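You operate a simulated robot arm through the tools that you are given. There is no shell and no other tool. Be economical: measure what you need, move in short steps, check, and stop when the job is done.

You run a simulated two-armed robot. Do the job below in one go: nothing can be reset, and whatever is moved stays where it is left.

TASK
On the dryer top, fold the press cloth in half, so that it is half as long.

The check looks at the end state, three seconds after you hand in, the way a careful person would. Anything else that was tipped, shoved, dropped, spilled or broken makes it a failure. Flat cloth is picked up by pressing the open fingertips on it (5 to 10 N) and closing them slowly along it; thin cloth reads only 2 to 8 mm in the jaws.

THE ROBOT
Two 7-joint arms with two-finger parallel grippers on one trunk, on a base that drives. Base frame: it is fixed to the floor where the robot stands at the start and does not move with it; the origin is under the middle of the robot, x ahead of it, y to its left, z up. Units: mm, degrees, N and s.
The left shoulder is at the start at [70, 163, 1145], the right one opposite. Places, roughly: dryer top [700, 100, 800]. Payload 3.43 kg a hand.
The TCP of each hand is the grasp point between the finger pads, 34 mm short of the fingertips. In the tool frame z runs along the fingers and y along their closing line. Largest opening 128 mm; finger width 24, thickness 12; the body of the gripper, 48 by 130 mm, starts 96 mm behind the TCP.
Orientation is told as [roll, pitch, yaw] about the base's x, y, z axes, in that order, counted from this pose: with the fingers straight down and closing along the base's y, the tool's x points along the base's -x, its y along +y and its z along -z.

THE INTERFACE
- The arms move only by the tool step_arm. It takes "left_steps", "right_steps" or both (then of equal length, played together; a hand with none holds still); each is one flat list of numbers, 7 for each row, row after row: the finger opening in mm, from 0 to 128, then the shift along the base's x, y, z in mm, then the turn, a rotation vector about the base's x, y, z in degrees. In form: [jaw, x, y, z, rx, ry, rz, jaw, x, y, z, rx, ry, rz, ...]. A call has 1 to 8 rows; each row shifts and turns the commanded pose from where the row before left it. Each row takes 0.2 s and may step no farther than 50 mm and 8.6 degrees from the row before; otherwise, or with a gripper value out of range, the whole call is refused. Where a pose cannot be reached the arm comes as near as it can. A force on the tool above 40 N (or 10 N above the force at the start of the call, whichever is more), or a blocked arm, ends the call early, and 0.2 s more pass. Each finger travels about 153 mm/s and halts on what it meets, pressing with about 30 N; the grip force reading is that of the motor and also rises with nothing between the fingers. The clock runs only during rows and for 0.2 s after the last one: add rows that do not move to give the fingers time. It gives the time, the measured TCP pose, the force on the tool (base axes), the opening and the grip force at its end, in the units of the frame above (readings bear some noise).
- Cameras (640 x 400 px; columns grow to the right, rows downward): "scene" is now at [133.1, 2.8, 1363.2]; the picture's right is [0.04, -1.00, 0.00], its down [-0.66, -0.02, -0.75] and it looks along [0.75, 0.03, -0.67] (base axes); focal length 286 px, centre (320, 200). "left" rides on the left gripper at [76, 11, -160] in its tool frame; the picture's right is [-0.15, 0.99, 0.00], its down [-0.88, -0.13, -0.46] and it looks along [-0.45, -0.07, 0.89] (tool axes); focal length 234 px, centre (320, 200). "right" rides on the right gripper at [76, -11, -160] in its tool frame; the picture's right is [0.15, 0.99, 0.00], its down [-0.88, 0.13, -0.46] and it looks along [-0.45, 0.07, 0.89] (tool axes); focal length 234 px, centre (320, 200). There is no depth. A picture from a camera that has moved, and an enlarged one, comes with that camera's place and axes in the base frame and with its lens.
- capture(camera): a new picture of that camera. It takes no simulated time.
- move_column(by): slides the trunk up (or, below 0, down) by that many mm; the arms and the scene camera ride with it, the base frame stays. It gives what a move gives, with no picture.
- roll_base(legs): drives the robot by 1 to 6 legs, each [ahead, left, turn to the left] in mm, mm and degrees, along the robot's own axes; the way and the turn of a leg run together, so that a leg with both is an arc; at most 1500 mm and 180 degrees a leg. The arms and the cameras ride along, it lands a little off, and it stops where it bumps. It gives what a move gives.
- head_to(pan, tilt): turns the head with the scene camera to pan (to the left, within 86 degrees either way) and tilt (down, from -29 to 69), counted from straight ahead of the robot. It gives what a move gives.
- close_up(camera, box): a new picture of the part [left, top, right, bottom] of that camera's present view, enlarged. It takes no simulated time.
- hand_in(): hands the job in; it is judged then, once.

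Go step by step. Nothing tells you exact positions but the pictures and the camera data: compare them with the known pose of the tool, close in by small moves and look again before you grip or let go. The budget is 120 turns and 108 pictures, counting those below and the enlarged ones. Unless the task says otherwise, let go and move clear before handing in, and close with one line.

The tools are called as name(argument=value, ...) on one line, values as JSON. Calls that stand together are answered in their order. step_arm: Moves the arms, as the interface text tells. Its arguments: {"type":"object","properties":{"left_steps":{"type":"array"},"right_steps":{"type":"array"}},"required":[]} The other tools are called the same way: move_column (by) slides the trunk up or down; roll_base (legs) drives the base; head_to (pan, tilt) turns the head that bears the scene camera; capture (camera) takes a picture; close_up (camera, box) takes an enlarged picture of a part of a camera's view; hand_in () hands the job in.

At the start:

```text
t: 0.0
left_tool_pos: [648.3, 314.9, 1100.0]
left_orientation: [0.0, 0.0, 0.1]
left_contact_force: [0.2, 0.1, 0.2]
left_gripper_width: 128.3
left_gripper_force: 0.1
right_tool_pos: [675.9, -252.3, 1061.3]
right_orientation: [0.0, 0.0, -0.1]
right_contact_force: [0.1, -0.7, -0.3]
right_gripper_width: 127.8
right_gripper_force: 0.0
trunk travel left (down, up): [-625.0, 315.0]
robot x, y, heading: [0.8, 0.5, -0.0]
head pan, tilt: [2.0, 41.7]
```

scene: 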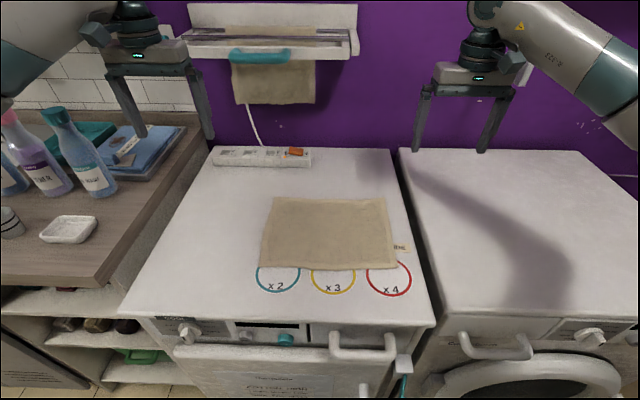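
right: 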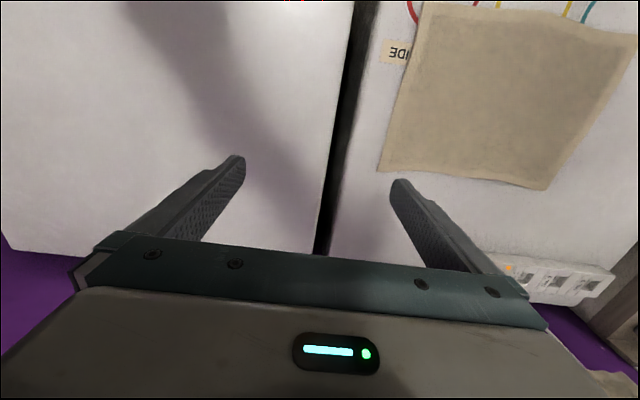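
left: 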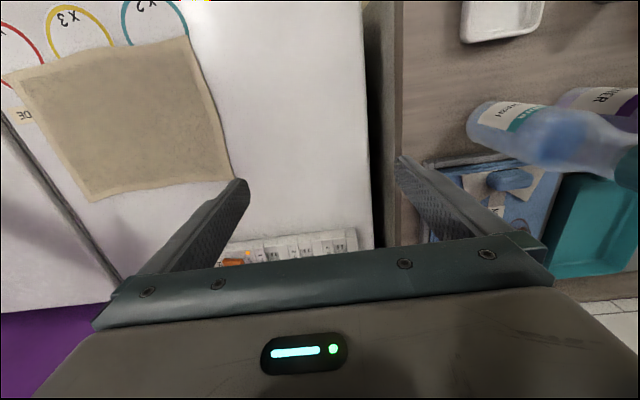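

The press cloth lies on the dryer top, with a labelled tag near its right edge and coloured rings in front. I'll zoom in to get the corner positions.

close_up(camera="scene", box=[240, 180, 440, 305])

close_up(camera="right", box=[340, 0, 640, 190])

```text
3.20 times, centred on (340, 242) of scene
camera zoom: at [133.1, 2.8, 1363.2], right [0.04, -1.0, 0.0], down [-0.66, -0.02, -0.75], along [0.75, 0.03, -0.67], focal length 917 px, centre (256, 64)
```

zoom: 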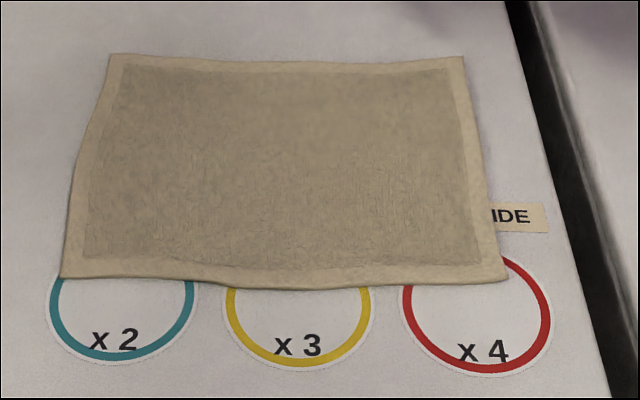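

```text
2.11 times, centred on (490, 95) of right
camera zoom: at [599.9, -263.1, 1220.3], right [-0.15, 0.99, 0.0], down [0.88, 0.13, 0.46], along [0.45, 0.07, -0.89], focal length 493 px, centre (-38, 421)
```

zoom: 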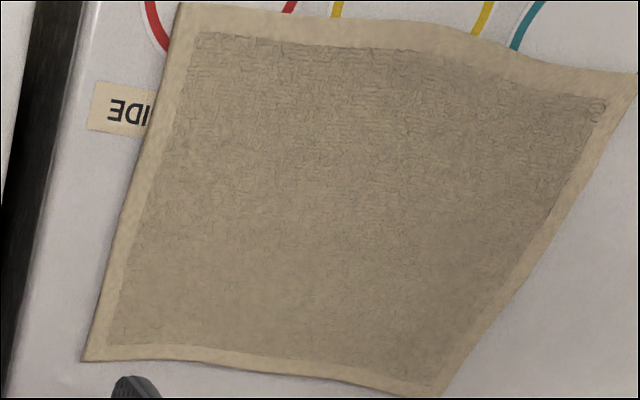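

The cloth spans about x 525–778 and y −167 to 161, so its long side runs along y and the fold line is near y = −3. I plan to carry the left edge over onto the right edge with both hands, left hand at the far end and right hand at the near end. First I'll check the clearance around the base.

head_to(pan=0, tilt=69)

capture(camera="scene")

head_to(pan=-60, tilt=55)

capture(camera="scene")

```text
t: 0.9
left_tool_pos: [649.4, 314.9, 1098.9]
left_orientation: [-0.1, 0.0, 0.1]
left_contact_force: [-0.9, 0.0, 0.1]
left_gripper_width: 127.8
left_gripper_force: 0.0
right_tool_pos: [676.3, -252.6, 1060.8]
right_orientation: [0.0, -0.1, -0.1]
right_contact_force: [0.6, 0.3, -0.1]
right_gripper_width: 128.0
right_gripper_force: 0.1
trunk travel left (down, up): [-625.0, 315.0]
robot x, y, heading: [-0.7, 0.0, 0.0]
head pan, tilt: [0.0, 68.8]
```

```text
102 pictures are left
camera scene: at [105.3, -0.2, 1329.7], right [0.0, -1.0, 0.0], down [-0.93, 0.0, -0.36], along [0.36, 0.0, -0.93], focal length 286 px, centre (320, 200)
```

scene: 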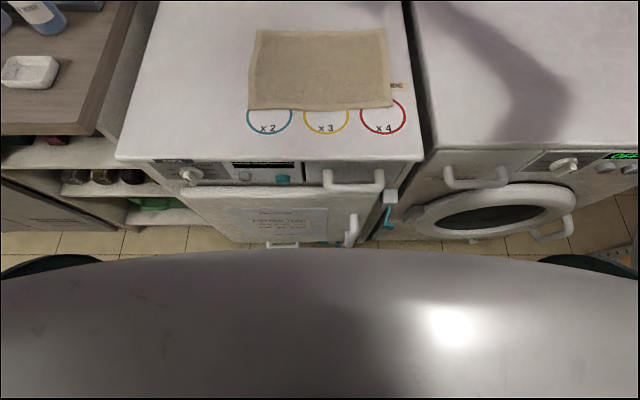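

```text
t: 2.2
left_tool_pos: [649.6, 315.5, 1098.2]
left_orientation: [0.1, -0.1, 0.1]
left_contact_force: [-0.3, 0.6, -0.2]
left_gripper_width: 128.0
left_gripper_force: 0.2
right_tool_pos: [676.2, -251.7, 1060.5]
right_orientation: [0.0, 0.0, 0.0]
right_contact_force: [-0.5, -0.8, 0.0]
right_gripper_width: 128.1
right_gripper_force: 0.1
trunk travel left (down, up): [-625.0, 315.0]
robot x, y, heading: [-1.3, -1.9, -0.1]
head pan, tilt: [-60.0, 55.0]
```

```text
101 pictures are left
camera scene: at [85.4, -62.6, 1345.0], right [-0.87, -0.5, 0.0], down [-0.41, 0.71, -0.57], along [0.29, -0.5, -0.82], focal length 286 px, centre (320, 200)
```

scene: 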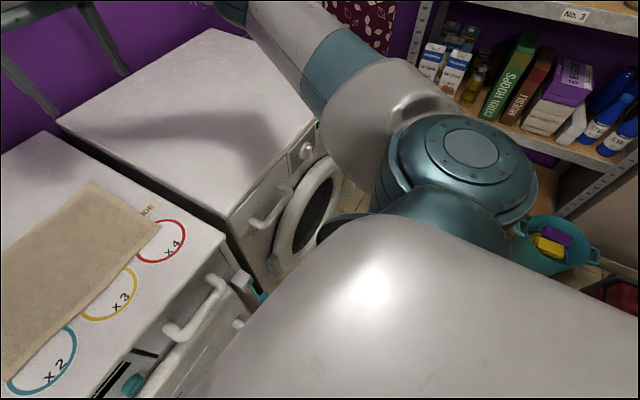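

The base front has only a small gap to the machines, so I won't drive forward. I'll slide about 120 mm to the right so the left hand can reach the right side of the cloth more easily.

roll_base(legs=[[0, -120, 0]])

head_to(pan=8, tilt=45)

capture(camera="scene")

```text
t: 3.4
left_tool_pos: [648.8, 196.7, 1099.6]
left_orientation: [0.0, 0.0, 0.1]
left_contact_force: [0.4, -0.4, 0.1]
left_gripper_width: 128.1
left_gripper_force: 0.1
right_tool_pos: [675.8, -369.9, 1062.6]
right_orientation: [0.0, 0.0, -0.1]
right_contact_force: [-0.3, -0.2, 0.4]
right_gripper_width: 128.0
right_gripper_force: 0.1
trunk travel left (down, up): [-625.0, 315.0]
robot x, y, heading: [4.9, -115.9, -0.0]
head pan, tilt: [-60.0, 55.0]
```

```text
t: 4.8
left_tool_pos: [650.1, 196.4, 1099.7]
left_orientation: [0.1, 0.0, 0.0]
left_contact_force: [0.1, 0.7, -0.7]
left_gripper_width: 127.9
left_gripper_force: 0.0
right_tool_pos: [675.5, -370.8, 1061.2]
right_orientation: [0.0, -0.1, 0.0]
right_contact_force: [-0.3, -0.2, 0.0]
right_gripper_width: 128.0
right_gripper_force: 0.0
trunk travel left (down, up): [-625.0, 315.0]
robot x, y, heading: [-2.7, -120.4, -0.2]
head pan, tilt: [8.0, 45.0]
```

```text
100 pictures are left
camera scene: at [129.8, -107.5, 1358.4], right [0.14, -0.99, 0.0], down [-0.7, -0.1, -0.71], along [0.7, 0.1, -0.71], focal length 286 px, centre (320, 200)
```

scene: 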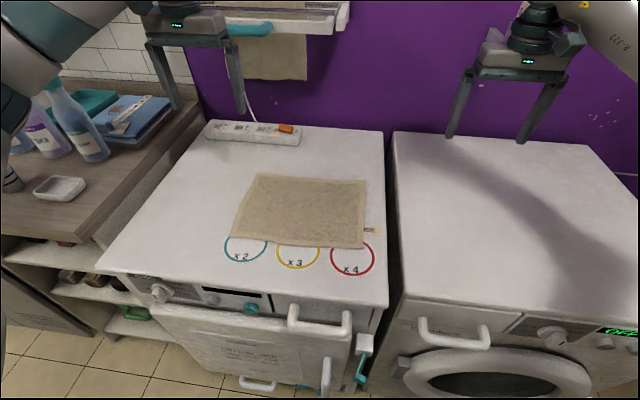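

I'll rehearse the left hand's end pose in the air, tilted 45° over the right side of the cloth, with the right hand pulled back out of the way.

step_arm(left_steps=[60, 12, -43, -6, 5.5, 0, 0, 60, 12, -43, -6, 5.5, 0, 0, 60, 12, -43, -6, 5.5, 0, 0, 60, 12, -43, -6, 5.5, 0, 0, 60, 12, -43, -6, 5.5, 0, 0, 60, 12, -43, -6, 5.5, 0, 0, 60, 12, -43, -6, 5.5, 0, 0, 60, 12, -43, -6, 5.5, 0, 0], right_steps=[60, -17, 0, 0, 0, 0, 0, 60, -17, 0, 0, 0, 0, 0, 60, -17, 0, 0, 0, 0, 0, 60, -17, 0, 0, 0, 0, 0, 60, -17, 0, 0, 0, 0, 0, 60, -17, 0, 0, 0, 0, 0, 60, -17, 0, 0, 0, 0, 0, 60, -17, 0, 0, 0, 0, 0])

capture(camera="scene")

```text
t: 6.6
left_tool_pos: [724.2, -107.8, 1052.9]
left_orientation: [41.3, 0.0, 0.0]
left_contact_force: [0.4, 0.7, 0.4]
left_gripper_width: 60.1
left_gripper_force: 0.0
left hand out of reach, approached as far as the arm can: row 8
right_tool_pos: [539.1, -368.5, 1063.5]
right_orientation: [-0.1, 0.0, 0.1]
right_contact_force: [0.0, 0.6, -0.2]
right_gripper_width: 60.0
right_gripper_force: 0.1
trunk travel left (down, up): [-625.0, 315.0]
robot x, y, heading: [2.7, -117.9, 0.1]
head pan, tilt: [8.0, 45.0]
```

```text
99 pictures are left
camera scene: at [129.0, -105.4, 1358.6], right [0.14, -0.99, 0.0], down [-0.7, -0.1, -0.71], along [0.7, 0.1, -0.71], focal length 286 px, centre (320, 200)
```

scene: 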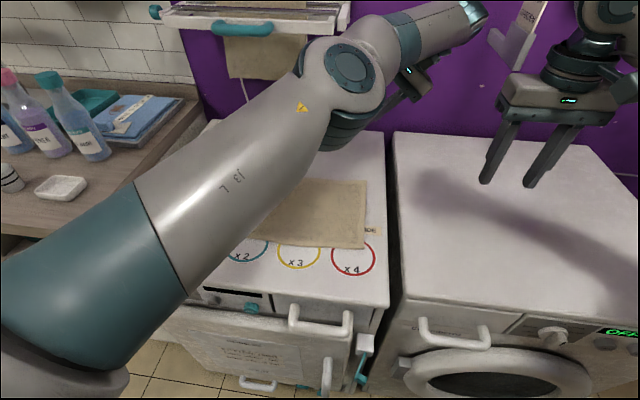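

Left was just out of reach at 45° of tilt. A tilt of about 20° at the end is enough, so I'll test that here, lower and further right.

step_arm(left_steps=[60, 5, -10, -20, -7, 0, 0, 60, 5, -10, -20, -7, 0, 0, 60, 5, -10, -20, -7, 0, 0, 60, 5, -10, -20, 0, 0, 0, 60, 0, -5, -20, 0, 0, 0])

```text
t: 7.8
left_tool_pos: [745.0, -147.6, 950.9]
left_orientation: [22.9, 0.2, 0.1]
left_contact_force: [0.0, 0.3, 0.5]
left_gripper_width: 60.0
left_gripper_force: 0.2
left hand out of reach, approached as far as the arm can: row 5
right_tool_pos: [540.4, -368.8, 1061.8]
right_orientation: [-0.1, 0.1, 0.0]
right_contact_force: [-0.5, 0.0, 0.0]
right_gripper_width: 60.1
right_gripper_force: 0.1
trunk travel left (down, up): [-625.0, 315.0]
robot x, y, heading: [0.1, -116.0, -0.0]
head pan, tilt: [8.0, 45.0]
```

It reaches only marginally. I'll raise the left hand, lower the trunk 90 mm, and shift the base another 60 mm right.

step_arm(left_steps=[60, -10, 10, 40, 0, 0, 0, 60, -10, 10, 40, 0, 0, 0, 60, 0, 0, 40, 0, 0, 0])

roll_base(legs=[[0, -60, 0]])

move_column(by=-90)

capture(camera="scene")

```text
t: 8.6
left_tool_pos: [723.9, -133.0, 1072.7]
left_orientation: [23.1, 0.0, 0.0]
left_contact_force: [0.3, -0.3, 0.3]
left_gripper_width: 60.0
left_gripper_force: 0.1
right_tool_pos: [538.6, -372.4, 1061.7]
right_orientation: [0.1, 0.0, -0.1]
right_contact_force: [0.0, -0.5, 0.4]
right_gripper_width: 60.0
right_gripper_force: 0.0
trunk travel left (down, up): [-625.0, 315.0]
robot x, y, heading: [1.1, -118.3, -0.1]
head pan, tilt: [8.0, 45.0]
```

```text
t: 9.6
left_tool_pos: [723.4, -189.4, 1072.8]
left_orientation: [22.9, -0.1, 0.1]
left_contact_force: [0.2, 0.0, 0.5]
left_gripper_width: 59.8
left_gripper_force: 0.3
right_tool_pos: [538.5, -429.1, 1061.8]
right_orientation: [0.1, 0.0, 0.0]
right_contact_force: [1.1, 0.3, 0.1]
right_gripper_width: 59.8
right_gripper_force: 0.1
trunk travel left (down, up): [-625.0, 315.0]
robot x, y, heading: [-0.2, -177.7, -0.0]
head pan, tilt: [8.0, 45.0]
```

```text
t: 10.8
left_tool_pos: [723.2, -190.5, 982.8]
left_orientation: [23.0, -0.1, 0.0]
left_contact_force: [-0.2, -0.5, 0.4]
left_gripper_width: 60.1
left_gripper_force: 0.0
right_tool_pos: [539.1, -429.2, 972.2]
right_orientation: [0.0, 0.1, -0.1]
right_contact_force: [0.2, -1.1, 0.6]
right_gripper_width: 59.7
right_gripper_force: 0.2
trunk travel left (down, up): [-535.0, 405.0]
robot x, y, heading: [1.8, -178.2, 0.0]
head pan, tilt: [8.0, 45.0]
```

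```text
98 pictures are left
camera scene: at [129.3, -166.7, 1268.6], right [0.14, -0.99, 0.0], down [-0.7, -0.1, -0.71], along [0.7, 0.1, -0.71], focal length 286 px, centre (320, 200)
```

scene: 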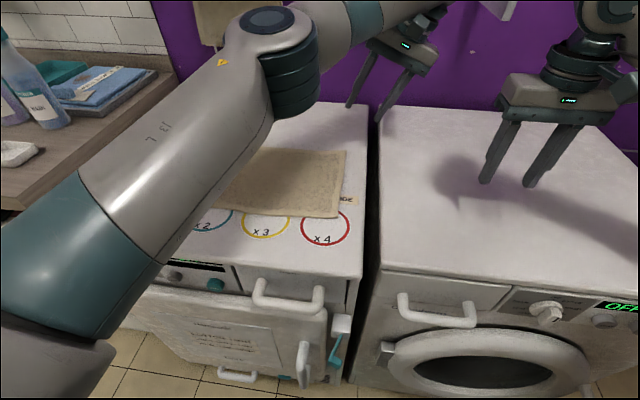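

Now I'll re-test the left hand's low end pose at about (745, −150, 860).

step_arm(left_steps=[60, 5, 10, -30, 0, 0, 0, 60, 5, 10, -30, 0, 0, 0, 60, 6, 10, -30, 0, 0, 0, 60, 6, 10, -30, 0, 0, 0])

capture(camera="left")

```text
t: 11.7
left_tool_pos: [739.0, -163.3, 897.5]
left_orientation: [22.7, -0.2, -0.4]
left_contact_force: [-11.7, -2.9, 12.4]
left_gripper_width: 58.5
left_gripper_force: 0.1
right_tool_pos: [538.4, -430.4, 971.8]
right_orientation: [-0.1, 0.0, 0.0]
right_contact_force: [1.1, -0.2, -0.1]
right_gripper_width: 59.9
right_gripper_force: 0.1
trunk travel left (down, up): [-535.0, 405.0]
robot x, y, heading: [-1.1, -177.6, -0.2]
head pan, tilt: [8.0, 45.0]
stopped in row 4 (left hand): the force on the tool passed its limit (the readings are from after the stop); the commanded pose is now the measured one
```

```text
97 pictures are left
camera left: at [662.2, -215.0, 1047.6], right [0.15, 0.91, 0.38], down [0.88, -0.3, 0.37], along [0.45, 0.28, -0.85], focal length 234 px, centre (320, 200)
```

left: 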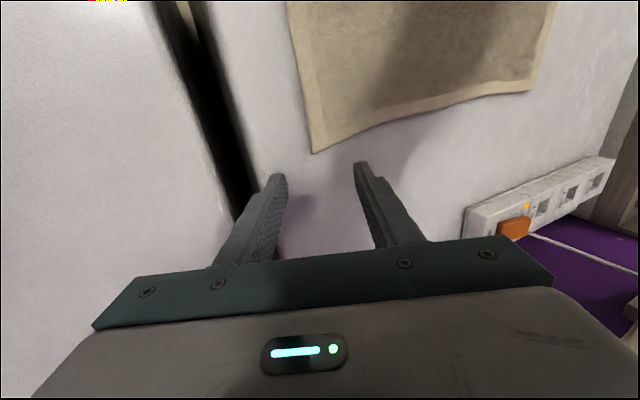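

There was contact well above the surface. I'll look for what the arm touched.

capture(camera="scene")

capture(camera="right")

```text
96 pictures are left
camera scene: at [128.2, -167.2, 1268.8], right [0.14, -0.99, 0.0], down [-0.7, -0.1, -0.71], along [0.7, 0.1, -0.71], focal length 286 px, centre (320, 200)
```

scene: 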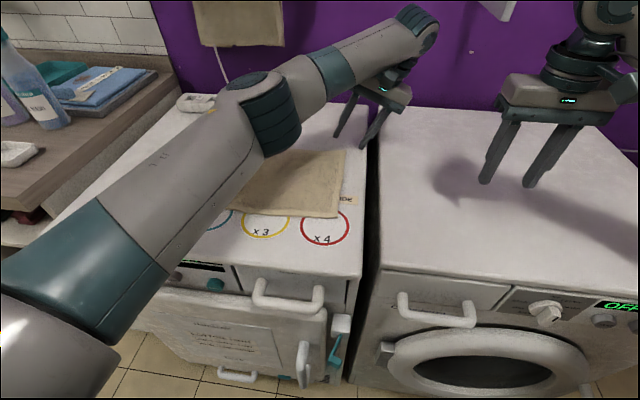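

```text
95 pictures are left
camera right: at [461.9, -441.4, 1131.0], right [-0.15, 0.99, 0.0], down [0.88, 0.13, 0.46], along [0.45, 0.07, -0.89], focal length 234 px, centre (320, 200)
```

right: 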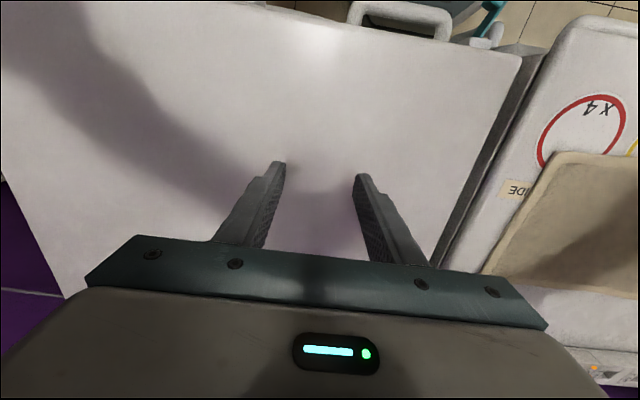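

The force spike came as the left arm changed posture near its reach limit, not from touching anything on the dryer. I'll back off upward, raise the trunk well above its start height so the elbows stay high, and re-centre the base a little.

step_arm(left_steps=[60, -10, 15, 30, -5.7, 0, 0, 60, -10, 20, 30, -5.7, 0, 0, 60, -10, 30, 30, -5.7, 0, 0, 60, -10, 40, 30, -5.6, 0, 0, 60, 0, 40, 0, 0, 0, 0, 60, 0, 40, 0, 0, 0, 0])

move_column(by=170)

roll_base(legs=[[0, 120, 0]])

head_to(pan=2, tilt=48)

capture(camera="scene")

```text
refused: row 4 steps farther than a row can; nothing moved
```

```text
t: 13.7
left_tool_pos: [740.3, -164.0, 1064.3]
left_orientation: [22.7, -0.2, -0.4]
left_contact_force: [-0.3, -0.2, 0.2]
left_gripper_width: 60.3
left_gripper_force: 0.1
right_tool_pos: [540.4, -429.2, 1140.9]
right_orientation: [0.0, 0.1, 0.1]
right_contact_force: [0.2, 0.6, 0.1]
right_gripper_width: 59.8
right_gripper_force: 0.0
trunk travel left (down, up): [-705.0, 235.0]
robot x, y, heading: [-1.5, -173.9, 0.4]
head pan, tilt: [8.0, 45.0]
```

```text
t: 14.9
left_tool_pos: [740.9, -44.8, 1065.2]
left_orientation: [22.8, -0.2, -0.3]
left_contact_force: [0.3, -0.6, 0.0]
left_gripper_width: 60.2
left_gripper_force: 0.1
right_tool_pos: [540.6, -311.4, 1142.3]
right_orientation: [0.0, 0.1, 0.0]
right_contact_force: [-0.7, -0.9, -0.6]
right_gripper_width: 59.9
right_gripper_force: 0.2
trunk travel left (down, up): [-705.0, 235.0]
robot x, y, heading: [-1.5, -55.9, -0.3]
head pan, tilt: [8.0, 45.0]
```

```text
t: 15.6
left_tool_pos: [739.6, -43.7, 1063.9]
left_orientation: [22.7, -0.1, -0.3]
left_contact_force: [-0.9, 0.7, -0.3]
left_gripper_width: 60.0
left_gripper_force: 0.0
right_tool_pos: [539.7, -310.8, 1141.9]
right_orientation: [0.0, 0.0, 0.0]
right_contact_force: [0.1, 0.2, -0.5]
right_gripper_width: 60.1
right_gripper_force: 0.1
trunk travel left (down, up): [-705.0, 235.0]
robot x, y, heading: [1.3, -60.7, -0.0]
head pan, tilt: [2.0, 48.0]
```

```text
94 pictures are left
camera scene: at [128.1, -55.7, 1434.3], right [0.03, -1.0, 0.0], down [-0.74, -0.03, -0.67], along [0.67, 0.02, -0.74], focal length 286 px, centre (320, 200)
```

scene: 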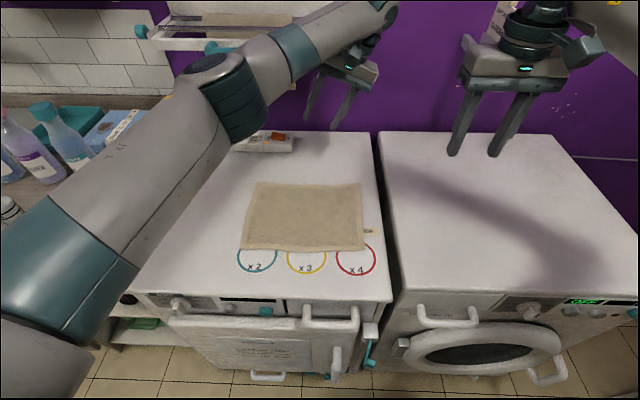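

Nothing collided and the clearance is good. Now I'll straighten the left hand and bring it above the far-left edge, around (745, 140, 930).

step_arm(left_steps=[60, 0, 23, -10, -5.7, 0, 0, 60, 0, 23, -10, -5.7, 0, 0, 60, 0, 23, -20, -5.7, 0, 0, 60, 0, 23, -20, -5.6, 0, 0, 60, 0, 23, -20, 0, 0, 0, 60, 0, 23, -20, 0, 0, 0, 60, 0, 23, -20, 0, 0, 0, 60, 5, 23, -15, 0, 0, 0])

capture(camera="scene")

capture(camera="left")

```text
t: 17.4
left_tool_pos: [737.3, 136.7, 936.4]
left_orientation: [0.2, -0.8, -0.4]
left_contact_force: [1.4, -0.7, -0.3]
left_gripper_width: 60.0
left_gripper_force: 0.0
right_tool_pos: [532.3, -313.9, 1144.5]
right_orientation: [0.1, -0.4, 0.0]
right_contact_force: [0.4, 0.0, -0.5]
right_gripper_width: 60.0
right_gripper_force: 0.0
trunk travel left (down, up): [-705.0, 235.0]
robot x, y, heading: [2.1, -60.5, 0.2]
head pan, tilt: [2.0, 48.0]
```

```text
93 pictures are left
camera scene: at [117.0, -60.2, 1435.2], right [0.03, -1.0, 0.0], down [-0.74, -0.02, -0.67], along [0.67, 0.02, -0.74], focal length 286 px, centre (320, 200)
```

scene: 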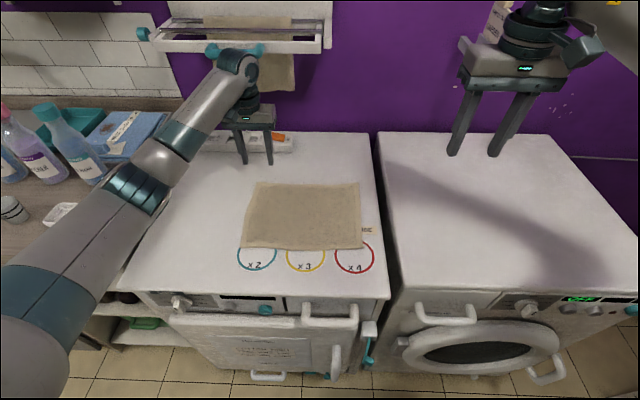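

```text
92 pictures are left
camera left: at [660.0, 147.8, 1093.9], right [0.15, 0.99, 0.01], down [0.87, -0.14, 0.47], along [0.46, -0.07, -0.88], focal length 234 px, centre (320, 200)
```

left: 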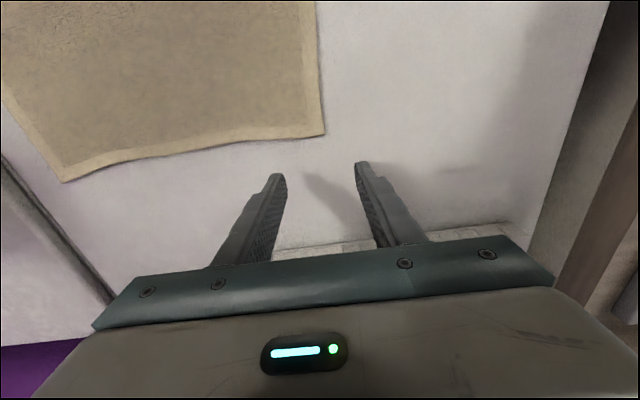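

The views disagree unless the dryer top is higher than 800. I'll take close-ups to triangulate and use the known tool pose to calibrate.

close_up(camera="scene", box=[200, 60, 400, 185])

close_up(camera="scene", box=[220, 160, 400, 272])

```text
3.20 times, centred on (300, 122) of scene
camera zoom: at [117.0, -60.2, 1435.2], right [0.03, -1.0, 0.0], down [-0.74, -0.02, -0.67], along [0.67, 0.02, -0.74], focal length 917 px, centre (384, 448)
```

zoom: 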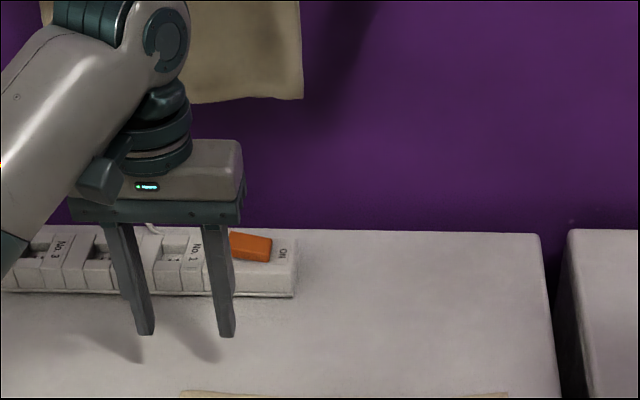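

```text
3.56 times, centred on (310, 216) of scene
camera zoom: at [117.0, -60.2, 1435.2], right [0.03, -1.0, 0.0], down [-0.74, -0.02, -0.67], along [0.67, 0.02, -0.74], focal length 1019 px, centre (356, 143)
```

zoom: 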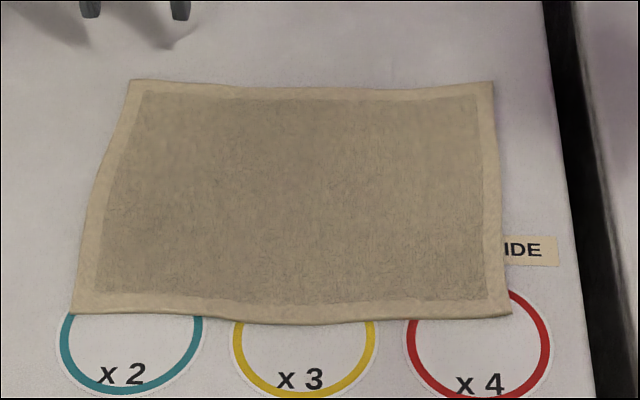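

Calibrated against the tool, the dryer top is near z = 838. The cloth corners are about (716,149), (727,−154), (490,147) and (499,−153). I'll pick up the near-left part with the right hand first, with the left hand moved aside.

step_arm(left_steps=[40, -5, 25, 20, 0, 0, 0, 40, -5, 25, 20, 0, 0, 0, 40, -5, 25, 20, 0, 0, 0, 40, -5, 25, 20, 0, 0, 0, 40, -5, 25, 20, 0, 0, 0, 40, 0, 0, 0, 0, 0, 0, 40, 0, 0, 0, 0, 0, 0], right_steps=[40, 0, 48, -10, 0, 0, 0, 40, 0, 48, -10, 0, 0, 0, 40, 0, 48, -10, 0, 0, 0, 40, 0, 48, -10, 0, 0, 0, 40, 0, 48, -10, 0, 0, 0, 40, -5, 48, -10, 0, 0, 0, 40, -5, 48, -10, 0, 0, 0])

capture(camera="scene")

```text
t: 19.0
left_tool_pos: [720.2, 267.8, 1028.2]
left_orientation: [-0.1, -0.3, -0.2]
left_contact_force: [-0.3, 0.0, 0.8]
left_gripper_width: 39.9
left_gripper_force: 0.0
right_tool_pos: [529.0, 26.0, 1070.6]
right_orientation: [-0.1, 0.1, -0.1]
right_contact_force: [0.5, 0.1, 0.5]
right_gripper_width: 39.8
right_gripper_force: 0.1
trunk travel left (down, up): [-705.0, 235.0]
robot x, y, heading: [2.0, -58.3, -0.0]
head pan, tilt: [2.0, 48.0]
```

```text
89 pictures are left
camera scene: at [127.7, -53.6, 1434.3], right [0.03, -1.0, 0.0], down [-0.74, -0.03, -0.67], along [0.67, 0.02, -0.74], focal length 286 px, centre (320, 200)
```

scene: 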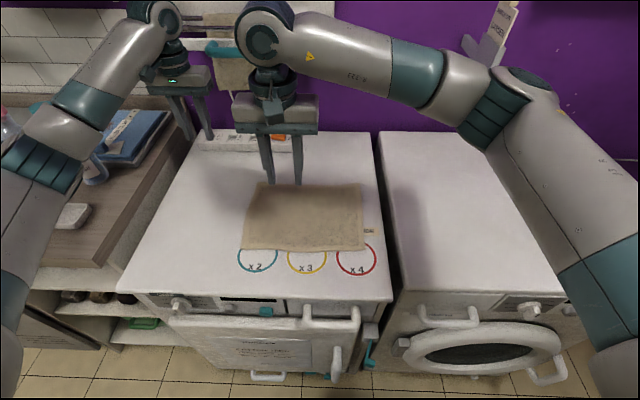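

Elbows stay out nicely. I'll move the right hand over the near-left edge and look with its own camera.

step_arm(right_steps=[40, -3, 20, -27, 0, 0, 0, 40, -3, 20, -27, 0, 0, 0, 40, -3, 20, -27, 0, 0, 0, 40, -3, 20, -27, 0, 0, 0, 40, -2, 21, -27, 0, 0, 0, 40, 0, 0, 0, 0, 0, 0])

capture(camera="right")

capture(camera="scene")

```text
t: 20.4
left_tool_pos: [720.2, 265.6, 1030.3]
left_orientation: [0.1, -0.3, -0.1]
left_contact_force: [-0.5, -0.1, -0.3]
left_gripper_width: 39.9
left_gripper_force: 0.1
right_tool_pos: [515.7, 124.6, 936.2]
right_orientation: [0.0, 0.0, -0.1]
right_contact_force: [0.1, -0.6, -0.4]
right_gripper_width: 39.8
right_gripper_force: 0.1
trunk travel left (down, up): [-705.0, 235.0]
robot x, y, heading: [-2.3, -59.7, -0.2]
head pan, tilt: [2.0, 48.0]
```

```text
88 pictures are left
camera right: at [439.4, 114.1, 1095.3], right [-0.15, 0.99, 0.0], down [0.88, 0.13, 0.46], along [0.45, 0.07, -0.89], focal length 234 px, centre (320, 200)
```

right: 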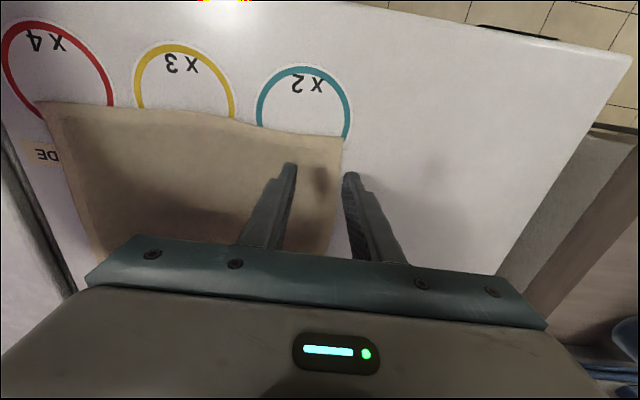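

```text
87 pictures are left
camera scene: at [128.1, -57.1, 1434.3], right [0.03, -1.0, 0.0], down [-0.74, -0.02, -0.67], along [0.67, 0.02, -0.74], focal length 286 px, centre (320, 200)
```

scene: 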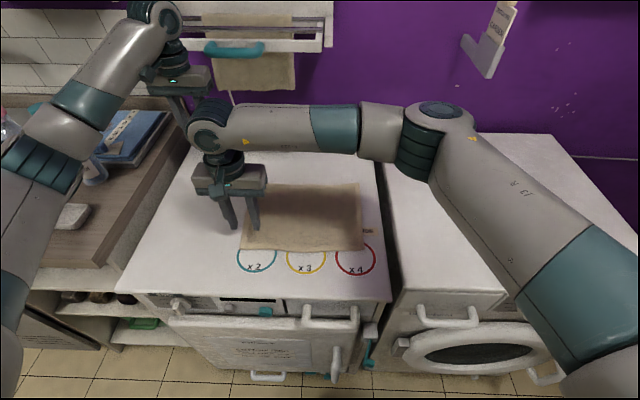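

The near-left corner triangulates to (490, 146) with the surface at about 840, which matches the earlier estimate. I'll descend carefully, with the outer finger right at the edge.

step_arm(right_steps=[40, 0, 3, -20, 0, 0, 0, 40, 0, 0, -20, 0, 0, 0, 40, 0, 0, -8, 0, 0, 0, 40, 0, 0, 0, 0, 0, 0])

step_arm(right_steps=[40, 0, 0, -3, 0, 0, 0, 40, 0, 0, -3, 0, 0, 0, 40, 0, 0, 0, 0, 0, 0])

step_arm(right_steps=[40, 0, 0, -3, 0, 0, 0, 40, 0, 0, -1, 0, 0, 0, 40, 0, 0, 0, 0, 0, 0])

close_up(camera="right", box=[220, 90, 460, 240])

```text
t: 21.4
left_tool_pos: [720.2, 265.5, 1030.3]
left_orientation: [0.0, -0.4, -0.2]
left_contact_force: [1.0, 0.8, -0.6]
left_gripper_width: 40.1
left_gripper_force: 0.0
right_tool_pos: [513.9, 127.7, 888.4]
right_orientation: [0.0, -0.1, 0.0]
right_contact_force: [0.8, 1.5, 1.0]
right_gripper_width: 39.7
right_gripper_force: 0.0
trunk travel left (down, up): [-705.0, 235.0]
robot x, y, heading: [-2.4, -58.0, 0.0]
head pan, tilt: [2.0, 48.0]
```

```text
t: 22.4
left_tool_pos: [720.2, 265.2, 1029.7]
left_orientation: [0.1, -0.4, -0.1]
left_contact_force: [-0.1, -0.3, 0.2]
left_gripper_width: 39.9
left_gripper_force: 0.1
right_tool_pos: [516.0, 129.2, 886.6]
right_orientation: [0.2, -0.3, 0.0]
right_contact_force: [-4.3, -2.3, 19.4]
right_gripper_width: 41.2
right_gripper_force: 1.1
trunk travel left (down, up): [-705.0, 235.0]
robot x, y, heading: [-1.1, -59.9, -0.1]
head pan, tilt: [2.0, 48.0]
stopped in row 3 (right hand): the force on the tool passed its limit (the readings are from after the stop); the commanded pose is now the measured one
```

```text
t: 22.9
left_tool_pos: [719.9, 266.6, 1030.3]
left_orientation: [0.1, -0.4, -0.1]
left_contact_force: [0.0, -0.5, 0.0]
left_gripper_width: 39.7
left_gripper_force: 0.0
right_tool_pos: [517.7, 131.6, 886.3]
right_orientation: [0.5, -0.5, 0.0]
right_contact_force: [-4.3, -0.1, 20.8]
right_gripper_width: 40.3
right_gripper_force: 0.1
trunk travel left (down, up): [-705.0, 235.0]
robot x, y, heading: [1.1, -59.6, 0.1]
head pan, tilt: [2.0, 48.0]
stopped in row 2 (right hand): the force on the tool passed its limit (the readings are from after the stop); the commanded pose is now the measured one
```

```text
2.67 times, centred on (340, 165) of right
camera zoom: at [439.4, 119.4, 1045.0], right [-0.15, 0.99, 0.01], down [0.88, 0.13, 0.46], along [0.46, 0.08, -0.89], focal length 624 px, centre (267, 293)
```

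zoom: 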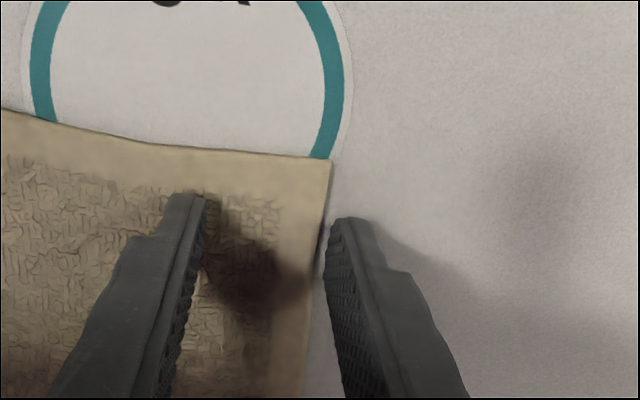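

Contact is at TCP z ≈ 886, so the surface is about 851. The force is too high and the opening wider than needed. I'll lift slightly, narrow to 26 mm with the outer finger just at the edge, and press lightly.

step_arm(right_steps=[40, -2, 0, 6, 0, 0, 0, 26, 0, 3, 0, 0, 0, 0, 26, 0, 0, 0, 0, 0, 0, 26, 0, 0, -3, 0, 0, 0, 26, 0, 0, 0, 0, 0, 0])

close_up(camera="right", box=[220, 90, 460, 240])

```text
t: 24.1
left_tool_pos: [720.9, 266.0, 1029.1]
left_orientation: [0.1, -0.3, -0.1]
left_contact_force: [0.8, 0.6, 0.0]
left_gripper_width: 39.9
left_gripper_force: 0.1
right_tool_pos: [515.5, 134.4, 887.6]
right_orientation: [0.4, -0.4, -0.1]
right_contact_force: [-0.4, 0.1, 4.2]
right_gripper_width: 26.2
right_gripper_force: 0.2
trunk travel left (down, up): [-705.0, 235.0]
robot x, y, heading: [-0.9, -55.2, -0.1]
head pan, tilt: [2.0, 48.0]
```

```text
2.67 times, centred on (340, 165) of right
camera zoom: at [438.6, 121.7, 1045.9], right [-0.15, 0.99, 0.01], down [0.88, 0.13, 0.46], along [0.46, 0.07, -0.89], focal length 624 px, centre (267, 293)
```

zoom: 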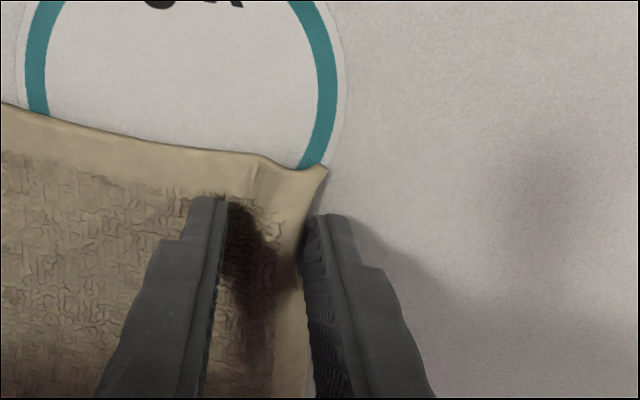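

The edge is already buckling up between the fingers. I'll press slightly and close slowly, holding the inner finger's place.

step_arm(right_steps=[22, 0, -2, -1, 0, 0, 0, 18, 0, -2, 0, 0, 0, 0, 14, 0, -2, 0, 0, 0, 0, 10, 0, -2, 0, 0, 0, 0, 6, 0, -2, 0, 0, 0, 0, 2, 0, -1, 0, 0, 0, 0, 0, 0, 0, 0, 0, 0, 0])

close_up(camera="right", box=[220, 90, 460, 240])

```text
t: 25.7
left_tool_pos: [719.9, 266.7, 1029.8]
left_orientation: [0.0, -0.4, -0.1]
left_contact_force: [-0.4, 0.9, 0.2]
left_gripper_width: 39.9
left_gripper_force: 0.1
right_tool_pos: [515.6, 123.8, 887.5]
right_orientation: [0.6, -0.5, -0.1]
right_contact_force: [0.7, -0.3, 11.9]
right_gripper_width: 6.7
right_gripper_force: 29.7
trunk travel left (down, up): [-705.0, 235.0]
robot x, y, heading: [1.3, -55.4, 0.1]
head pan, tilt: [2.0, 48.0]
```

```text
2.67 times, centred on (340, 165) of right
camera zoom: at [437.9, 110.9, 1045.4], right [-0.15, 0.99, 0.01], down [0.88, 0.13, 0.46], along [0.46, 0.07, -0.89], focal length 624 px, centre (267, 293)
```

zoom: 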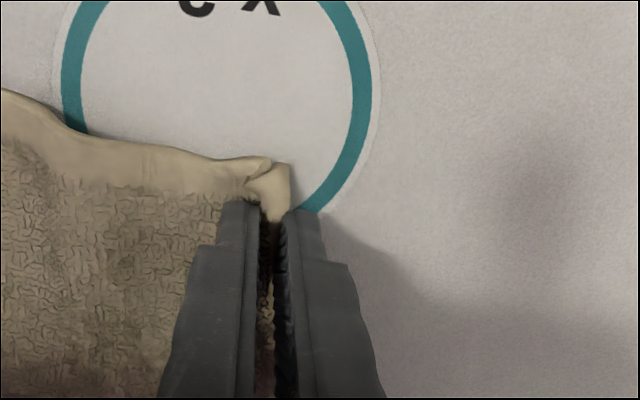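

The cloth is held at 6.7 mm. I'll lift this corner slightly and tilt the right hand clear, so the left arm can come in.

step_arm(right_steps=[0, 0, -2, 10, 0, 0, 0, 0, 1, -8, 5, 6, 0, 0, 0, 1, -8, 4, 6, 0, 0, 0, 1, -8, 4, 6, 0, 0, 0, 1, -8, 4, 6, 0, 0, 0, 1, -7, 3, 6, 0, 0, 0, 0, 0, 0, 0, 0, 0])

capture(camera="scene")

capture(camera="left")

```text
t: 27.3
left_tool_pos: [721.1, 267.1, 1029.8]
left_orientation: [-0.1, -0.3, -0.2]
left_contact_force: [1.2, -0.5, 0.2]
left_gripper_width: 39.9
left_gripper_force: 0.0
right_tool_pos: [520.9, 83.2, 916.3]
right_orientation: [30.4, -0.3, -0.2]
right_contact_force: [-0.4, -1.1, 0.6]
right_gripper_width: 5.3
right_gripper_force: 29.5
trunk travel left (down, up): [-705.0, 235.0]
robot x, y, heading: [-3.8, -55.1, -0.0]
head pan, tilt: [2.0, 48.0]
```

```text
83 pictures are left
camera scene: at [128.2, -55.4, 1434.3], right [0.03, -1.0, 0.0], down [-0.74, -0.03, -0.67], along [0.67, 0.02, -0.74], focal length 286 px, centre (320, 200)
```

scene: 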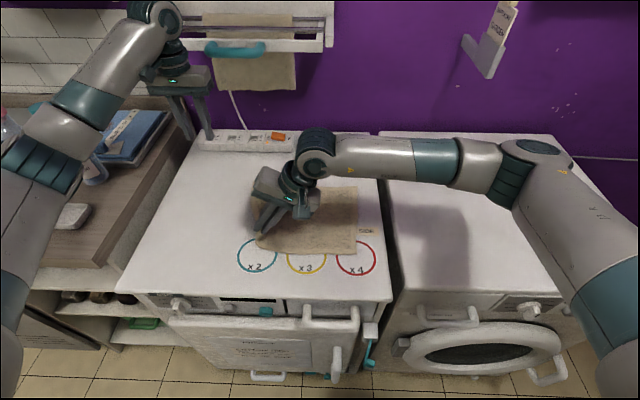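

```text
82 pictures are left
camera left: at [644.1, 278.1, 1187.9], right [0.15, 0.99, 0.0], down [0.88, -0.13, 0.46], along [0.46, -0.07, -0.89], focal length 234 px, centre (320, 200)
```

left: 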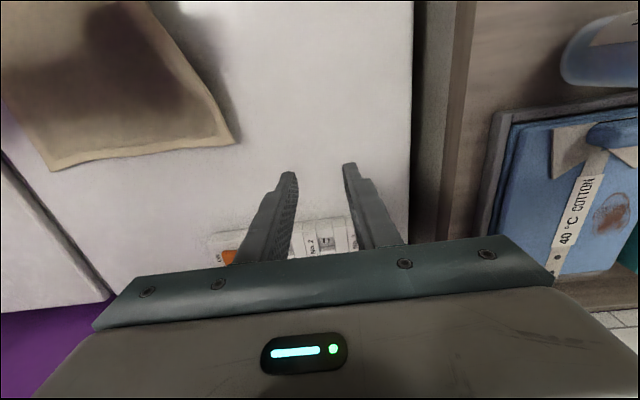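

The far-left corner is still near (713, 146). I'll bring the left hand above it.

step_arm(left_steps=[34, -6, -27, -15, 0, 0, 0, 34, -6, -27, -15, 0, 0, 0, 34, -6, -27, -25, 0, 0, 0, 34, -6, -27, -25, 0, 0, 0, 34, -5, -27, -30, 0, 0, 0, 34, 0, 0, 0, 0, 0, 0])

capture(camera="left")

capture(camera="scene")

```text
t: 28.7
left_tool_pos: [691.4, 131.2, 918.1]
left_orientation: [0.0, -0.3, -0.1]
left_contact_force: [-1.0, 0.7, 0.2]
left_gripper_width: 34.0
left_gripper_force: 0.1
right_tool_pos: [521.1, 83.2, 915.7]
right_orientation: [30.4, -0.3, -0.2]
right_contact_force: [-0.1, -0.5, -0.8]
right_gripper_width: 5.4
right_gripper_force: 29.7
trunk travel left (down, up): [-705.0, 235.0]
robot x, y, heading: [-0.7, -60.1, -0.1]
head pan, tilt: [2.0, 48.0]
```

```text
81 pictures are left
camera left: at [615.3, 142.2, 1077.3], right [0.15, 0.99, 0.0], down [0.88, -0.13, 0.46], along [0.46, -0.07, -0.89], focal length 234 px, centre (320, 200)
```

left: 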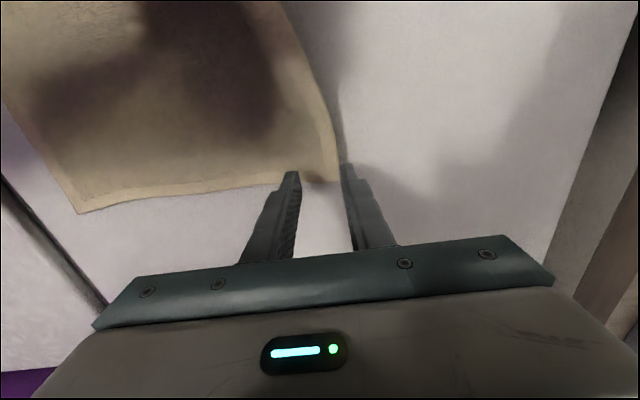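

```text
80 pictures are left
camera scene: at [127.9, -55.8, 1434.3], right [0.03, -1.0, 0.0], down [-0.74, -0.03, -0.67], along [0.67, 0.02, -0.74], focal length 286 px, centre (320, 200)
```

scene: 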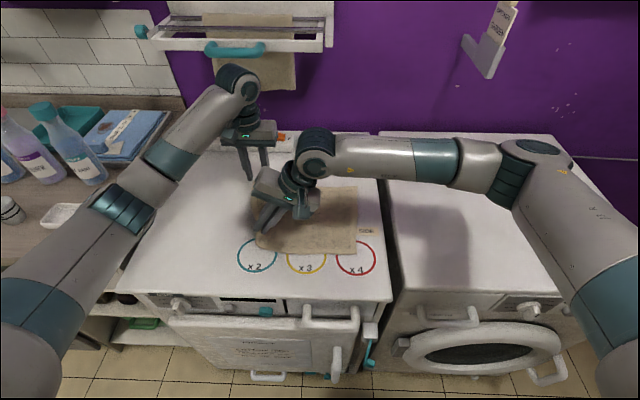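

The edge there is at y ≈ 150. I'll descend with the outer finger at the edge.

step_arm(left_steps=[26, 0, 3, -15, 0, 0, 0, 26, 0, 2, -10, 0, 0, 0, 26, 0, 0, -3, 0, 0, 0, 26, 0, 0, -2, 0, 0, 0, 26, 0, 0, 0, 0, 0, 0])

close_up(camera="left", box=[220, 90, 460, 240])

```text
t: 29.9
left_tool_pos: [692.3, 137.3, 889.6]
left_orientation: [0.0, -0.3, -0.2]
left_contact_force: [-1.7, 0.3, 0.4]
left_gripper_width: 26.0
left_gripper_force: 0.1
right_tool_pos: [521.6, 81.4, 916.6]
right_orientation: [30.4, -0.3, -0.3]
right_contact_force: [-0.1, -0.5, 0.5]
right_gripper_width: 5.4
right_gripper_force: 29.7
trunk travel left (down, up): [-705.0, 235.0]
robot x, y, heading: [-0.3, -58.4, 0.0]
head pan, tilt: [2.0, 48.0]
```

```text
2.67 times, centred on (340, 165) of left
camera zoom: at [615.4, 147.1, 1048.1], right [0.15, 0.99, 0.0], down [0.88, -0.13, 0.46], along [0.46, -0.07, -0.89], focal length 624 px, centre (267, 293)
```

zoom: 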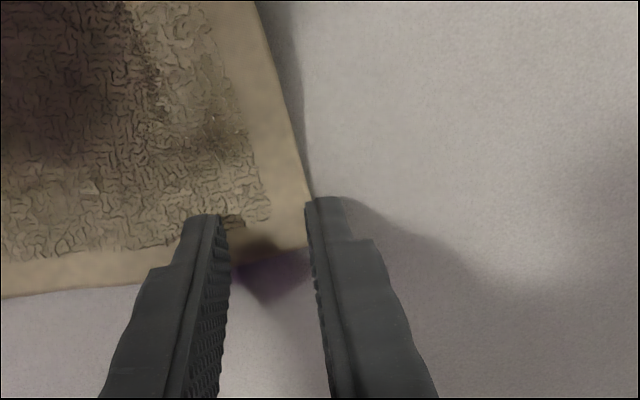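

The fingers sit almost over the far edge. I'll shift 12 mm nearer, press down and check the contact force.

step_arm(left_steps=[26, -12, -3, 0, 0, 0, 0, 26, 0, 0, -2, 0, 0, 0, 26, 0, 0, -1, 0, 0, 0, 26, 0, 0, 0, 0, 0, 0])

close_up(camera="left", box=[220, 90, 460, 240])

```text
t: 30.9
left_tool_pos: [679.1, 133.1, 886.6]
left_orientation: [0.1, -0.4, -0.2]
left_contact_force: [0.9, 0.9, 6.0]
left_gripper_width: 25.7
left_gripper_force: 0.1
right_tool_pos: [521.4, 82.7, 916.4]
right_orientation: [30.4, -0.3, -0.2]
right_contact_force: [0.2, 0.1, 1.2]
right_gripper_width: 5.6
right_gripper_force: 29.9
trunk travel left (down, up): [-705.0, 235.0]
robot x, y, heading: [-0.4, -60.4, -0.0]
head pan, tilt: [2.0, 48.0]
```

```text
2.67 times, centred on (340, 165) of left
camera zoom: at [603.4, 144.2, 1045.6], right [0.15, 0.99, 0.0], down [0.88, -0.13, 0.46], along [0.46, -0.07, -0.89], focal length 624 px, centre (267, 293)
```

zoom: 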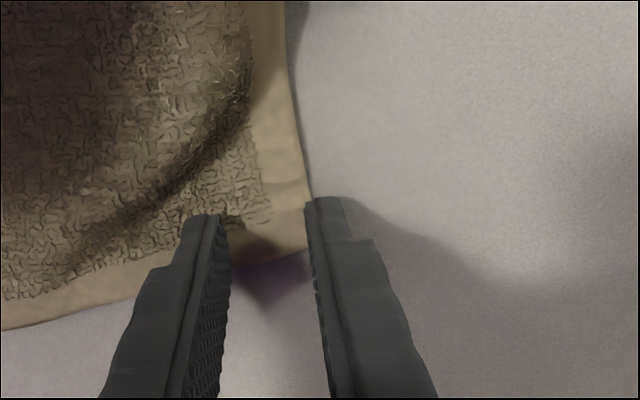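

The fingertips were already touching and nudged the cloth. I'll lift a bit, shift over and press again.

step_arm(left_steps=[26, 0, 0, 10, 0, 0, 0, 26, 0, 0, 0, 0, 0, 0, 26, -13, -2, 0, 0, 0, 0, 26, 0, 0, -8, 0, 0, 0, 26, 0, 0, -2, 0, 0, 0, 26, 0, 0, 0, 0, 0, 0])

close_up(camera="left", box=[220, 90, 460, 240])

```text
t: 32.3
left_tool_pos: [666.8, 129.5, 887.9]
left_orientation: [0.0, -0.4, -0.1]
left_contact_force: [-0.1, 1.3, 5.4]
left_gripper_width: 25.7
left_gripper_force: 0.1
right_tool_pos: [520.7, 83.4, 916.8]
right_orientation: [30.4, -0.3, -0.2]
right_contact_force: [1.1, 0.2, -1.5]
right_gripper_width: 5.2
right_gripper_force: 29.7
trunk travel left (down, up): [-705.0, 235.0]
robot x, y, heading: [2.2, -60.6, -0.1]
head pan, tilt: [2.0, 48.0]
```

```text
2.67 times, centred on (340, 165) of left
camera zoom: at [590.0, 141.8, 1045.7], right [0.15, 0.99, 0.0], down [0.88, -0.13, 0.46], along [0.46, -0.07, -0.89], focal length 624 px, centre (267, 293)
```

zoom: 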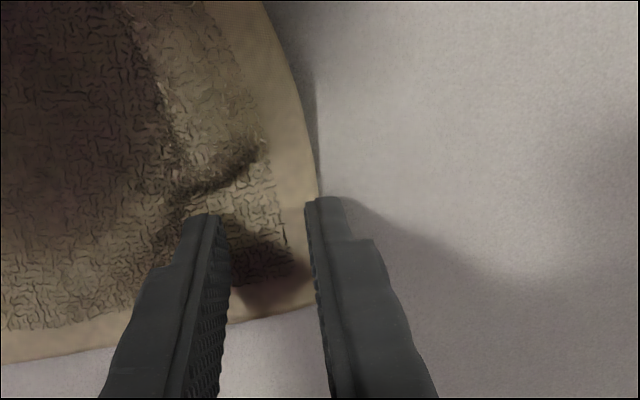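

Good placement: the border is between the fingers and the edge is at the outer finger. Closing slowly.

step_arm(left_steps=[22, 0, -2, -1, 0, 0, 0, 18, 0, -2, 0, 0, 0, 0, 14, 0, -2, 0, 0, 0, 0, 10, 0, -2, 0, 0, 0, 0, 6, 0, -2, 0, 0, 0, 0, 2, 0, -1, 0, 0, 0, 0, 0, 0, 0, 0, 0, 0, 0])

close_up(camera="left", box=[220, 90, 460, 240])

```text
t: 33.9
left_tool_pos: [665.9, 121.5, 885.8]
left_orientation: [0.1, -0.4, -0.1]
left_contact_force: [2.0, 3.1, 13.8]
left_gripper_width: 3.9
left_gripper_force: 29.6
right_tool_pos: [520.4, 83.3, 916.5]
right_orientation: [30.4, -0.4, -0.3]
right_contact_force: [-0.1, 0.2, -0.8]
right_gripper_width: 5.5
right_gripper_force: 29.8
trunk travel left (down, up): [-705.0, 235.0]
robot x, y, heading: [3.7, -60.6, -0.2]
head pan, tilt: [2.0, 48.0]
```

```text
2.67 times, centred on (340, 165) of left
camera zoom: at [588.9, 131.4, 1045.1], right [0.15, 0.99, 0.0], down [0.88, -0.13, 0.46], along [0.46, -0.07, -0.89], focal length 624 px, centre (267, 293)
```

zoom: 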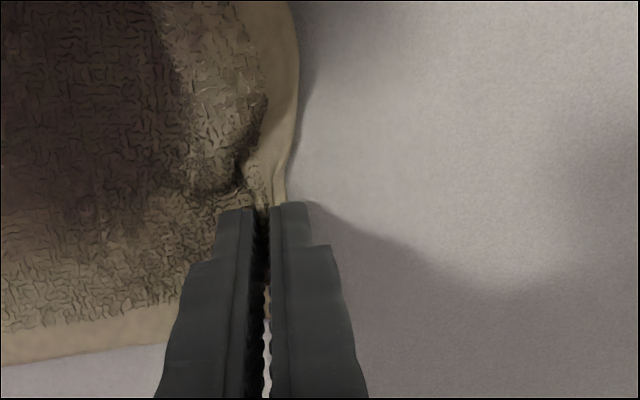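

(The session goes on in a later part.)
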